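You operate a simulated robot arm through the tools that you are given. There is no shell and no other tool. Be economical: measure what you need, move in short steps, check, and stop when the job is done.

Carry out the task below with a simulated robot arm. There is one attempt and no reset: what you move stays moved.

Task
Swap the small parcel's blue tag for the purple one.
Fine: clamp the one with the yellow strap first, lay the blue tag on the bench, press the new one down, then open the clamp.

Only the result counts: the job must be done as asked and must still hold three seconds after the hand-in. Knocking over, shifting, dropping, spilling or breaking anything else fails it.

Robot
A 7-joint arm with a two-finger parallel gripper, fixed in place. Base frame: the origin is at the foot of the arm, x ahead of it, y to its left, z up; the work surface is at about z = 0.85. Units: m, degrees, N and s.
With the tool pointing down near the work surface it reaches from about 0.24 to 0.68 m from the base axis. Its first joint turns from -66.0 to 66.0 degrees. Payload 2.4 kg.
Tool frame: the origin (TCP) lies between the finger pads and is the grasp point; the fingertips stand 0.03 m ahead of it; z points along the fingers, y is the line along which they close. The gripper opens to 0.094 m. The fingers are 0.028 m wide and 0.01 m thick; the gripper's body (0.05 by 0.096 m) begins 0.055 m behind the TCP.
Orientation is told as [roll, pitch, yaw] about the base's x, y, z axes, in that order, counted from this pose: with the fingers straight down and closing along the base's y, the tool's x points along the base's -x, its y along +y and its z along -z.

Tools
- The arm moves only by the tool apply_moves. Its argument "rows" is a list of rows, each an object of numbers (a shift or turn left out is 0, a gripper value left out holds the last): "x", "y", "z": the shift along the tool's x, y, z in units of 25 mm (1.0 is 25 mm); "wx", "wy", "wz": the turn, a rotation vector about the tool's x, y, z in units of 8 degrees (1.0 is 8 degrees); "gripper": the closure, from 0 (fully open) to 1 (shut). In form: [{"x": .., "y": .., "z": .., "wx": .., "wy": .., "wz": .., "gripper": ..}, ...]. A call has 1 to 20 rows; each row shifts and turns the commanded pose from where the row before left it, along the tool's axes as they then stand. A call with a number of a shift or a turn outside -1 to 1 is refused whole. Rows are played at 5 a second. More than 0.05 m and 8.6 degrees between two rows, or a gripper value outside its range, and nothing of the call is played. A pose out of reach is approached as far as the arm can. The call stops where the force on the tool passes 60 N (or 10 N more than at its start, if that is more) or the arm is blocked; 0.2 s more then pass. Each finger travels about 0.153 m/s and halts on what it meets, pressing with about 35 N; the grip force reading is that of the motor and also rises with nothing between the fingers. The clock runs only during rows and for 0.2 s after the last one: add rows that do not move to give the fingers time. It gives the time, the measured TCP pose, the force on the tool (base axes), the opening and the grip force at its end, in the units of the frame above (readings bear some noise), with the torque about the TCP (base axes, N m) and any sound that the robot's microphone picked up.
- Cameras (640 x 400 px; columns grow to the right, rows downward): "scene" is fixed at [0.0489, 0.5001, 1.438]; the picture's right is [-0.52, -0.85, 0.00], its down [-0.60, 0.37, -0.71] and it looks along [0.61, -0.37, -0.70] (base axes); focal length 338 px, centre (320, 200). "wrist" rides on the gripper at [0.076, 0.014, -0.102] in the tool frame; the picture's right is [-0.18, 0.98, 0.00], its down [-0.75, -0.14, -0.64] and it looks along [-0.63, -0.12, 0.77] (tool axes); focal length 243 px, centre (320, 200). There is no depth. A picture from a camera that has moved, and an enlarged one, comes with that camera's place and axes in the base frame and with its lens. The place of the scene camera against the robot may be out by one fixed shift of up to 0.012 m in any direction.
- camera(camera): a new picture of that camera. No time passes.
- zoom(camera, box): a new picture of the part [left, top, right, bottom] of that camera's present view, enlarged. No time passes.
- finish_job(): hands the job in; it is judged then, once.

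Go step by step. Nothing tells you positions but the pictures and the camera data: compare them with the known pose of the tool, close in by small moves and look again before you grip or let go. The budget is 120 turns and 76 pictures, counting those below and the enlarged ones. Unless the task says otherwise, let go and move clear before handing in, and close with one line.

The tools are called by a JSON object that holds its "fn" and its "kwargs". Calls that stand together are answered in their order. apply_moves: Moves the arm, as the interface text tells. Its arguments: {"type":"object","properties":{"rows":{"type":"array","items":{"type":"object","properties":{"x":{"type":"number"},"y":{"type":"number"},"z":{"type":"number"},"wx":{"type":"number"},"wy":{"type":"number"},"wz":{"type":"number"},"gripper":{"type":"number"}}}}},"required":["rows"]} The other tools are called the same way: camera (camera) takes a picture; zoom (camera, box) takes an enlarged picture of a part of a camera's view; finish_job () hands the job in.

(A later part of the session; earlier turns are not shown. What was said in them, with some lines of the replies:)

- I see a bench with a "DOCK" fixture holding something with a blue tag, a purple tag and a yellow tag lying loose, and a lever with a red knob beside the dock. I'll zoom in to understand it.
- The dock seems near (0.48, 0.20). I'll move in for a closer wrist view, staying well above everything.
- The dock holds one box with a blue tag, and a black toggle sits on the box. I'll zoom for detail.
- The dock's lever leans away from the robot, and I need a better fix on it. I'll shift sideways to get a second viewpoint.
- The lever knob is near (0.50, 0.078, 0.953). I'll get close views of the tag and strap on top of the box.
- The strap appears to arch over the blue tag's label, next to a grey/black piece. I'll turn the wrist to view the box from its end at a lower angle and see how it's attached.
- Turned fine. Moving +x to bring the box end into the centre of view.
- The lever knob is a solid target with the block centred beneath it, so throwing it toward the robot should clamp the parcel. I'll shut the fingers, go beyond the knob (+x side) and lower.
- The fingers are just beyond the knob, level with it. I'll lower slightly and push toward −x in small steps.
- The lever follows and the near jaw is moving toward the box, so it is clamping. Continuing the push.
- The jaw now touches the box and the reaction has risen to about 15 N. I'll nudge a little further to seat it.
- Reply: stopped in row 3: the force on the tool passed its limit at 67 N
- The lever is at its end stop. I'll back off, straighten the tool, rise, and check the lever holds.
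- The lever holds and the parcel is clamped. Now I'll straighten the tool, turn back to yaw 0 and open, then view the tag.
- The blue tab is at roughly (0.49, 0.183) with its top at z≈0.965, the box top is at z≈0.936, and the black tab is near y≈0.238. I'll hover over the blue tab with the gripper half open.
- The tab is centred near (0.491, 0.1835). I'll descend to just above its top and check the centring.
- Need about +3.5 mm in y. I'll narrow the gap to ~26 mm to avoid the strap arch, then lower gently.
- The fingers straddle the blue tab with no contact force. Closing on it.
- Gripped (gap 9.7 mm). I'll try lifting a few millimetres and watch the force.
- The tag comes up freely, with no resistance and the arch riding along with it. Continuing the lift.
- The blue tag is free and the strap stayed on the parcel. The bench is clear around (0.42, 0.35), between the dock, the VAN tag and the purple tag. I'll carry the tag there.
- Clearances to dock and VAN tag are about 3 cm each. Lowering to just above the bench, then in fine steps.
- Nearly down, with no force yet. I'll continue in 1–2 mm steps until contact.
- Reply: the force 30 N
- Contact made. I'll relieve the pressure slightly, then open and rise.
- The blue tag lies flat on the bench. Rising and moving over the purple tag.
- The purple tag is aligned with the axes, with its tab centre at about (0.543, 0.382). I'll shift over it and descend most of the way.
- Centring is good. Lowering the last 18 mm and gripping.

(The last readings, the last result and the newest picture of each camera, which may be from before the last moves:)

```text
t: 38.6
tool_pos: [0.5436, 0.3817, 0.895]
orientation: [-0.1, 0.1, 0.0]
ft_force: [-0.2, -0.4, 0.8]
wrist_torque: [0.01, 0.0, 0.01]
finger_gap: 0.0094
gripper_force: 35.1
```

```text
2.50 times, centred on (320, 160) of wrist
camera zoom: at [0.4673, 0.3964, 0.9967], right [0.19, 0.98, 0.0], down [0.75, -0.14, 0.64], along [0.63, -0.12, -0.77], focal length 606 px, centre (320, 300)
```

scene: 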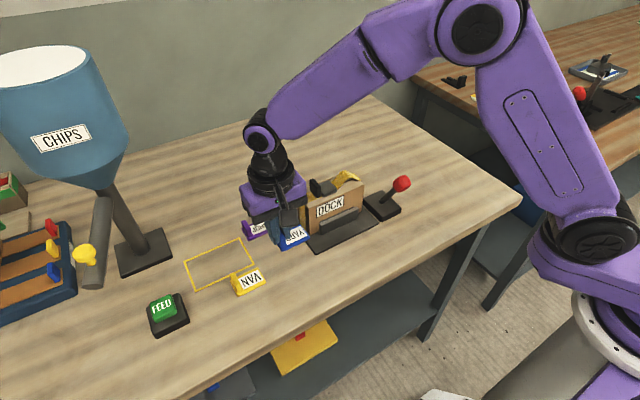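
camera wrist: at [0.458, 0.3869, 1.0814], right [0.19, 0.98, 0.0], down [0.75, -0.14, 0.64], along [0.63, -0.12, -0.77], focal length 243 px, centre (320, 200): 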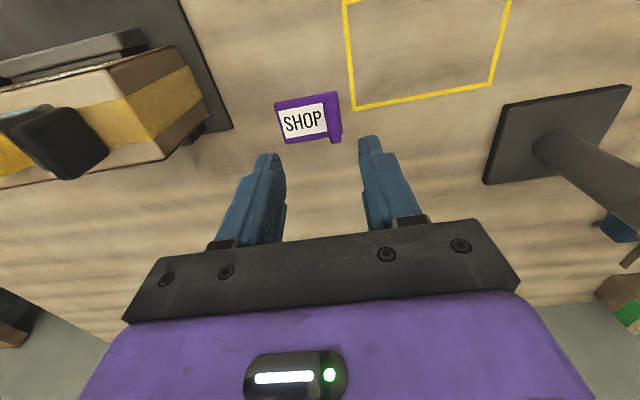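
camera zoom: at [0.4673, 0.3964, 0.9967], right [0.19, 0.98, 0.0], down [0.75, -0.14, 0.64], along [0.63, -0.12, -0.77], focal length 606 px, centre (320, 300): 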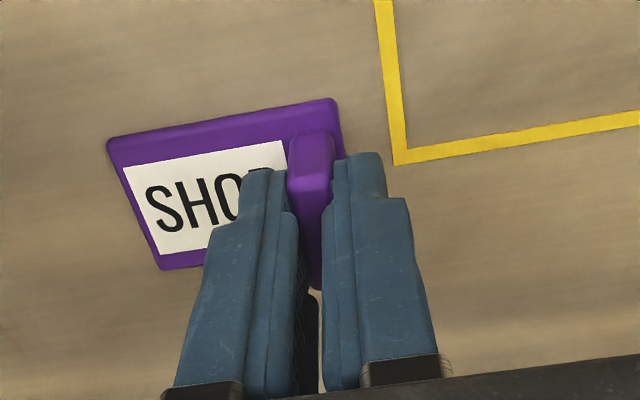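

Gripped just as the blue one was. So the seating pose should be TCP ≈ (0.4935, 0.184, 0.985). Lifting and carrying it over the parcel.

{"fn": "apply_moves", "kwargs": {"rows": [{"z": -0.4}, {"z": -0.9}, {"z": -0.9}, {"z": -0.9}, {"z": -0.9}, {"z": -0.9}, {"z": -0.9}, {"z": -0.8}, {"y": -0.9, "x": 0.5}, {"y": -0.9, "x": 0.5}, {"y": -0.9, "x": 0.5}, {"y": -0.9, "x": 0.5}, {"y": -0.9}, {"y": -0.9}, {"y": -0.9}, {"y": -0.9}, {"y": -0.72}, {}, {}]}}

{"fn": "camera", "kwargs": {"camera": "wrist"}}

{"fn": "zoom", "kwargs": {"camera": "scene", "box": [270, 110, 400, 230]}}

```text
t: 42.6
tool_pos: [0.4949, 0.1872, 1.0608]
orientation: [-0.1, 0.0, -0.1]
ft_force: [-0.7, -0.4, 0.7]
wrist_torque: [-0.04, 0.03, -0.02]
finger_gap: 0.0095
gripper_force: 34.9
```

```text
29 pictures are left
camera wrist: at [0.4177, 0.2002, 1.1621], right [0.19, 0.98, 0.0], down [0.75, -0.14, 0.64], along [0.63, -0.12, -0.77], focal length 243 px, centre (320, 200)
```

wrist: 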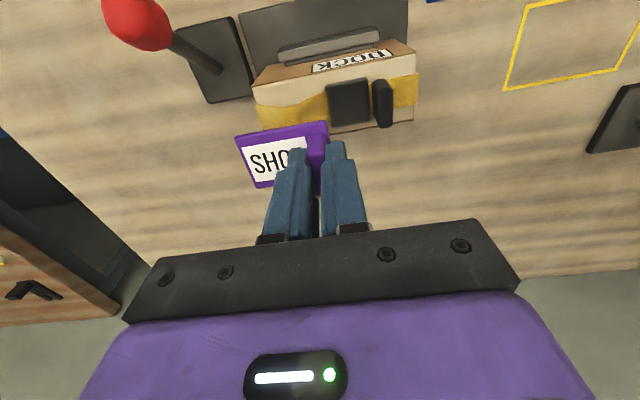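

```text
3.33 times, centred on (335, 170) of scene
camera zoom: at [0.049, 0.5001, 1.438], right [-0.52, -0.85, 0.0], down [-0.6, 0.37, -0.71], along [0.61, -0.37, -0.7], focal length 1125 px, centre (270, 300)
```

zoom: 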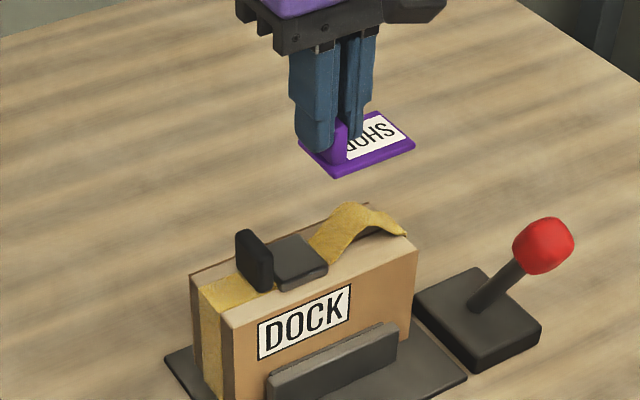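

Almost over the seat. I'll trim 1.5 mm in y, lower to about 1 cm above and check.

{"fn": "apply_moves", "kwargs": {"rows": [{"y": -0.06, "z": 0.6}, {"z": 0.8}, {"z": 0.8}, {}, {}]}}

{"fn": "zoom", "kwargs": {"camera": "wrist", "box": [220, 80, 420, 240]}}

{"fn": "zoom", "kwargs": {"camera": "scene", "box": [290, 145, 380, 205]}}

```text
t: 43.8
tool_pos: [0.4932, 0.1844, 1.0055]
orientation: [-0.1, 0.2, -0.1]
ft_force: [-0.3, 0.4, -0.6]
wrist_torque: [0.01, 0.03, -0.03]
finger_gap: 0.0095
gripper_force: 34.7
```

```text
2.50 times, centred on (320, 160) of wrist
camera zoom: at [0.4177, 0.1981, 1.1073], right [0.19, 0.98, 0.0], down [0.75, -0.14, 0.64], along [0.63, -0.12, -0.77], focal length 606 px, centre (320, 300)
```

zoom: 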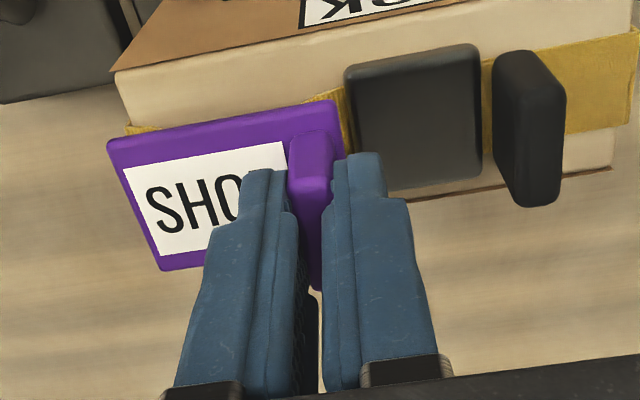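

```text
6.67 times, centred on (335, 175) of scene
camera zoom: at [0.0489, 0.5001, 1.438], right [-0.52, -0.85, 0.0], down [-0.6, 0.37, -0.71], along [0.61, -0.37, -0.7], focal length 2250 px, centre (220, 367)
```

zoom: 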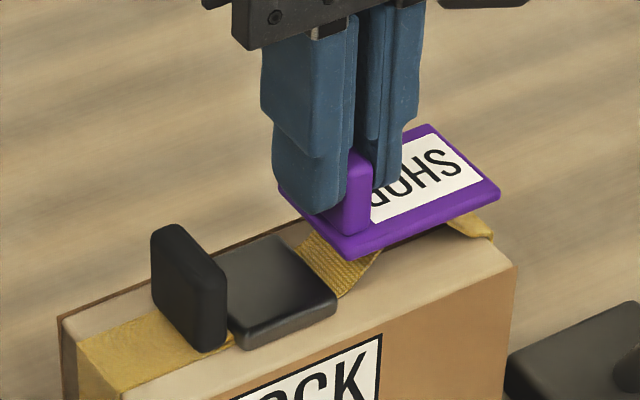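

Well aligned. Lowering the last 20 mm and pressing lightly.

{"fn": "apply_moves", "kwargs": {"rows": [{"z": 0.25}, {"z": 0.25}, {"z": 0.15}, {"z": 0.1}, {}]}}

{"fn": "zoom", "kwargs": {"camera": "wrist", "box": [220, 80, 420, 240]}}

```text
t: 45.0
tool_pos: [0.4926, 0.1853, 0.9862]
orientation: [0.0, 0.0, -0.1]
ft_force: [0.2, 0.4, -1.0]
wrist_torque: [0.0, -0.02, 0.0]
finger_gap: 0.0093
gripper_force: 35.8
```

```text
2.50 times, centred on (320, 160) of wrist
camera zoom: at [0.4165, 0.1989, 1.0888], right [0.19, 0.98, 0.0], down [0.75, -0.14, 0.64], along [0.63, -0.12, -0.77], focal length 606 px, centre (320, 300)
```

zoom: 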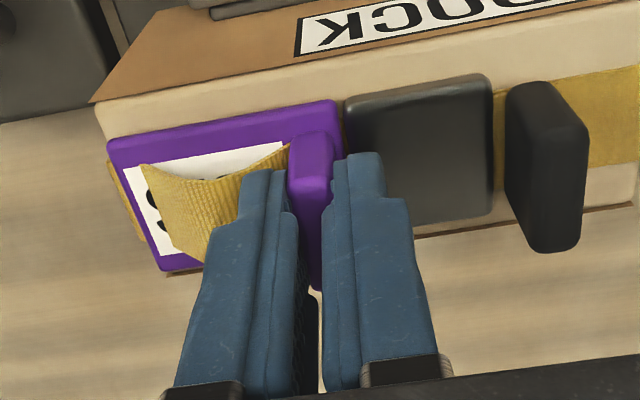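

Strap and tag look just as with the blue one, with the tag about 1.5 mm too far +y. I'll trim that and press down.

{"fn": "apply_moves", "kwargs": {"rows": [{"y": -0.07}, {"z": 0.06}, {"z": 0.06}, {"z": 0.05}, {}]}}

```text
t: 46.2
tool_pos: [0.492, 0.1821, 0.9837]
orientation: [0.0, -0.2, -0.2]
ft_force: [-4.4, -3.8, 33.3]
wrist_torque: [-0.26, 0.06, -0.06]
finger_gap: 0.0094
gripper_force: 35.2
```

Pressing with 33 N; a touch more, then ease off and open.

{"fn": "apply_moves", "kwargs": {"rows": [{"z": 0.05}, {}, {}]}}

{"fn": "apply_moves", "kwargs": {"rows": [{"z": -0.12}, {}, {"gripper": 0.72}, {}, {}]}}

{"fn": "zoom", "kwargs": {"camera": "wrist", "box": [220, 80, 420, 240]}}

```text
t: 47.0
tool_pos: [0.4917, 0.181, 0.9824]
orientation: [0.1, -0.1, 0.0]
ft_force: [-0.9, -0.4, 32.6]
wrist_torque: [-0.18, -0.03, -0.06]
finger_gap: 0.0091
gripper_force: 34.8
```

```text
t: 48.2
tool_pos: [0.4918, 0.1831, 0.9841]
orientation: [0.0, 0.1, -0.2]
ft_force: [0.1, 0.0, 0.7]
wrist_torque: [0.01, 0.02, -0.02]
finger_gap: 0.0263
gripper_force: 0.0
```

```text
2.50 times, centred on (320, 160) of wrist
camera zoom: at [0.416, 0.1968, 1.0858], right [0.19, 0.98, 0.0], down [0.75, -0.14, 0.64], along [0.63, -0.12, -0.77], focal length 606 px, centre (320, 300)
```

zoom: 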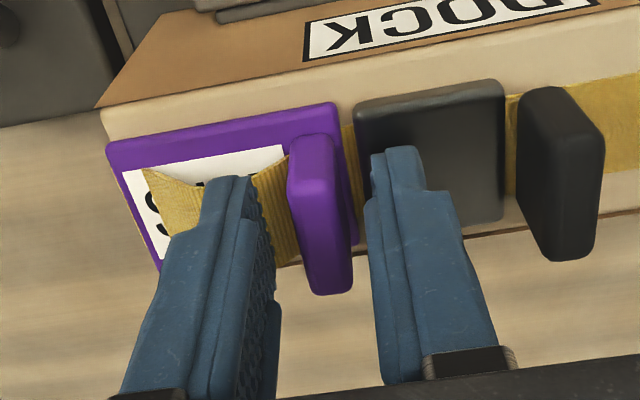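

The purple tag sits in place. I'll rise straight up and verify it stays.

{"fn": "apply_moves", "kwargs": {"rows": [{"z": -0.4}, {"z": -0.8}, {"z": -0.9}, {"z": -0.9}, {"z": -0.9}, {}]}}

{"fn": "zoom", "kwargs": {"camera": "scene", "box": [230, 130, 420, 260]}}

{"fn": "zoom", "kwargs": {"camera": "wrist", "box": [220, 20, 440, 180]}}

```text
t: 49.6
tool_pos: [0.4924, 0.1829, 1.0818]
orientation: [-0.2, 0.1, -0.1]
ft_force: [0.1, -0.1, 0.7]
wrist_torque: [-0.01, 0.0, 0.0]
finger_gap: 0.0261
gripper_force: 0.0
```

```text
3.08 times, centred on (325, 195) of scene
camera zoom: at [0.0489, 0.5001, 1.438], right [-0.52, -0.85, 0.0], down [-0.6, 0.37, -0.71], along [0.61, -0.37, -0.7], focal length 1039 px, centre (305, 215)
```

zoom: 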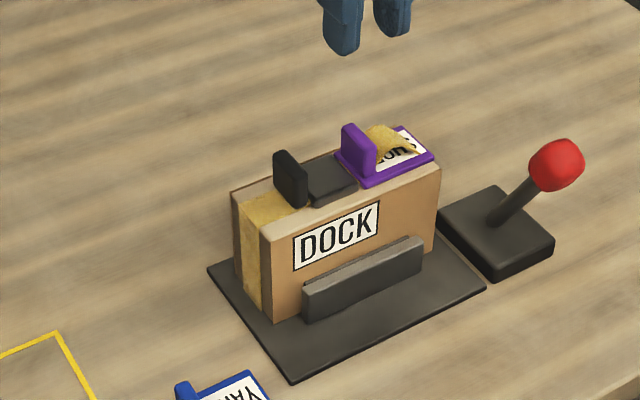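

```text
2.50 times, centred on (330, 100) of wrist
camera zoom: at [0.4155, 0.1968, 1.1835], right [0.19, 0.98, 0.0], down [0.75, -0.14, 0.64], along [0.63, -0.12, -0.77], focal length 606 px, centre (295, 450)
```

zoom: 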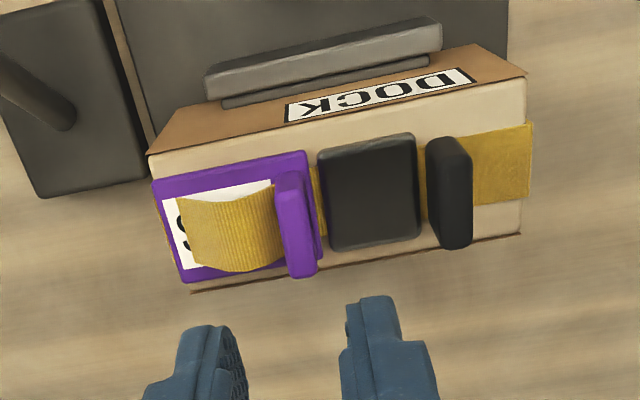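

All is in place. Next I'll open the clamp by pushing the lever back toward +x: move to the robot side of the knob, turn yaw to 90° and shut the fingers.

{"fn": "apply_moves", "kwargs": {"rows": [{"x": 0.9, "y": -0.8}, {"x": 0.9, "y": -0.8}, {"x": 0.9, "y": -0.8}, {"x": 0.9, "y": -0.8}, {"x": 0.9, "y": -0.8}, {"x": 0.9, "y": -0.24, "gripper": 1}, {"wz": -1}, {"wz": -1}, {"wz": -1}, {"wz": -1}, {"wz": -1}, {"wz": -1}, {"wz": -1}, {"wz": -1}, {"wz": -1}, {"wz": -1}, {"wz": -1}, {"wz": -0.25}, {}]}}

{"fn": "camera", "kwargs": {"camera": "wrist"}}

```text
t: 53.6
tool_pos: [0.3578, 0.0766, 1.0826]
orientation: [0.1, 0.1, 89.9]
ft_force: [0.1, -0.1, -0.7]
wrist_torque: [0.04, 0.04, 0.01]
finger_gap: 0.0
gripper_force: 33.4
```

```text
21 pictures are left
camera wrist: at [0.3429, 0.0007, 1.1842], right [-0.98, 0.18, 0.0], down [0.14, 0.75, 0.64], along [0.12, 0.63, -0.77], focal length 243 px, centre (320, 200)
```

wrist: 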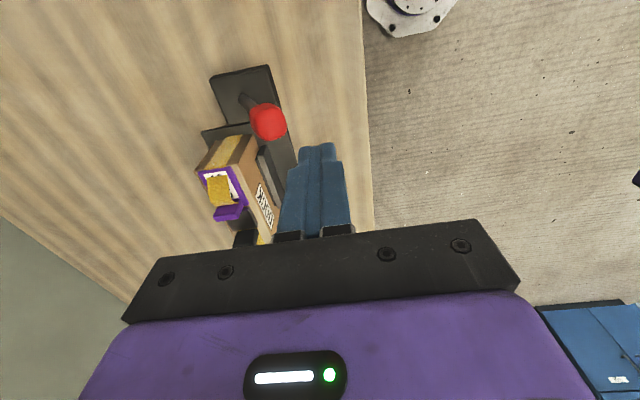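

The knob is now near (0.412, 0.082). Descending beside it, then pushing toward +x.

{"fn": "apply_moves", "kwargs": {"rows": [{"z": 0.9, "y": -0.05}, {"z": 0.9}, {"z": 0.9}, {"z": 0.9}, {"z": 0.9}, {"z": 0.26}, {"y": -0.5}, {"y": -0.5}, {"y": -0.5}, {"y": -0.5}, {}]}}

{"fn": "zoom", "kwargs": {"camera": "scene", "box": [280, 130, 440, 240]}}

```text
t: 56.0
tool_pos: [0.4092, 0.0765, 0.9616]
orientation: [0.0, -0.1, 89.8]
ft_force: [-0.1, -0.8, 0.5]
wrist_torque: [-0.03, -0.01, -0.01]
finger_gap: 0.0
gripper_force: 33.2
```

```text
3.64 times, centred on (360, 185) of scene
camera zoom: at [0.049, 0.5001, 1.438], right [-0.52, -0.85, 0.0], down [-0.6, 0.37, -0.71], along [0.61, -0.37, -0.7], focal length 1227 px, centre (174, 254)
```

zoom: 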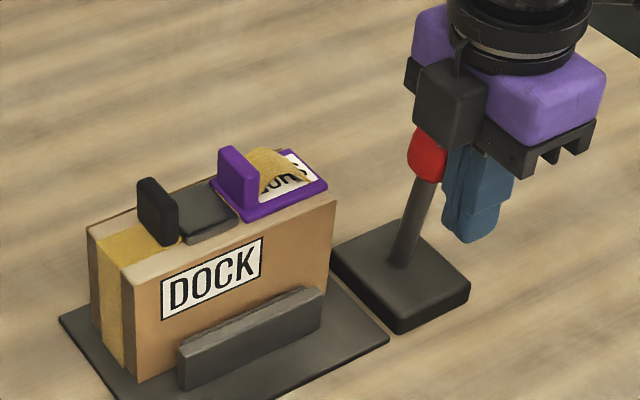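

The lever follows and the jaw is backing off. Continuing to its original stop.

{"fn": "apply_moves", "kwargs": {"rows": [{"y": -0.5}, {"y": -0.5}, {"y": -0.5}, {"y": -0.4}, {"y": -0.3}, {}]}}

{"fn": "zoom", "kwargs": {"camera": "scene", "box": [280, 130, 440, 240]}}

```text
t: 57.4
tool_pos: [0.4644, 0.0765, 0.9626]
orientation: [0.0, 0.1, 89.9]
ft_force: [0.1, 0.1, 0.7]
wrist_torque: [-0.01, 0.01, -0.01]
finger_gap: 0.0
gripper_force: 32.5
```

```text
3.64 times, centred on (360, 185) of scene
camera zoom: at [0.0489, 0.5001, 1.438], right [-0.52, -0.85, 0.0], down [-0.6, 0.37, -0.71], along [0.61, -0.37, -0.7], focal length 1227 px, centre (174, 254)
```

zoom: 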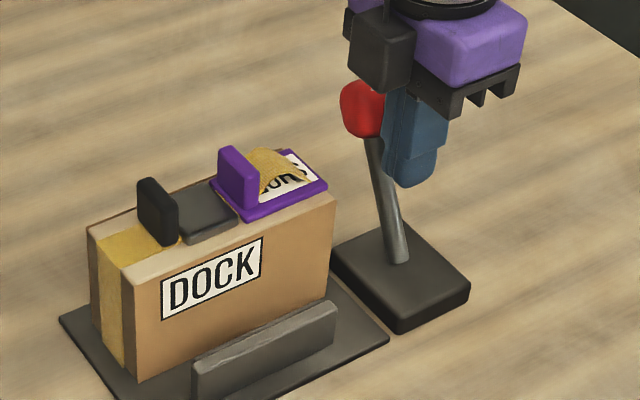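

The jaw is back to its open position and the knob about at its original place. One small nudge to confirm the stop.

{"fn": "apply_moves", "kwargs": {"rows": [{"y": -0.15}, {"y": -0.15}, {}]}}

```text
t: 58.2
tool_pos: [0.4698, 0.0747, 0.9613]
orientation: [0.2, 0.1, 90.0]
ft_force: [-9.6, -1.2, 5.5]
wrist_torque: [0.03, 0.21, 0.02]
finger_gap: 0.0002
gripper_force: 32.9
```

The reaction force shows the stop. I'll back off, rise clear and inspect everything.

{"fn": "apply_moves", "kwargs": {"rows": [{"y": 0.6}, {"y": 0.6}, {"z": -0.8}, {"z": -0.9}, {"z": -0.9}, {"z": -0.9}, {"z": -0.9}, {"y": 1}, {"y": 1}, {}, {}]}}

{"fn": "camera", "kwargs": {"camera": "scene"}}

{"fn": "zoom", "kwargs": {"camera": "scene", "box": [230, 140, 420, 290]}}

```text
t: 60.6
tool_pos: [0.3923, 0.0741, 1.0721]
orientation: [0.1, 0.1, 90.0]
ft_force: [-0.1, 0.5, -0.7]
wrist_torque: [0.04, -0.03, 0.01]
finger_gap: 0.0
gripper_force: 32.9
```

```text
18 pictures are left
```

scene: 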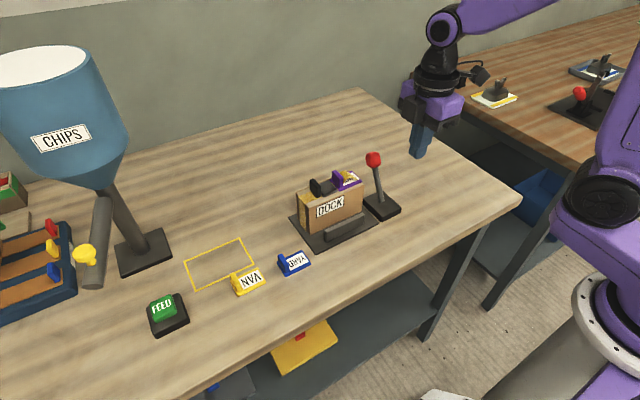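

```text
2.67 times, centred on (325, 215) of scene
camera zoom: at [0.0489, 0.5001, 1.438], right [-0.52, -0.85, 0.0], down [-0.6, 0.37, -0.71], along [0.61, -0.37, -0.7], focal length 900 px, centre (307, 160)
```

zoom: 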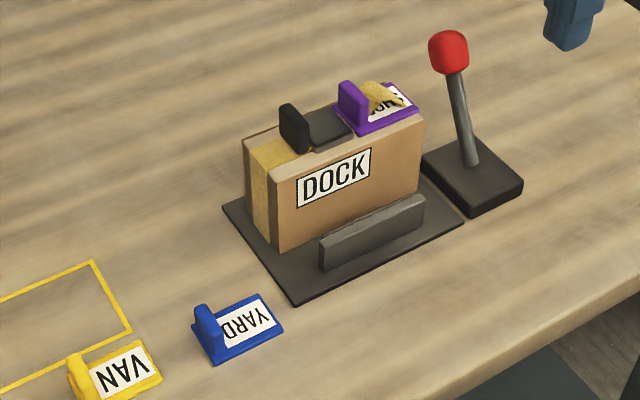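

The clamp is open, the parcel is standing, the purple tag is seated under the strap and the blue tag is flat on the bench. The arm is clear, so I'm handing in.

{"fn": "finish_job", "kwargs": {}}

```text
The job is handed in.
```

The small parcel now carries the purple tag, the blue tag lies on the bench, and the clamp is open again with the arm clear.
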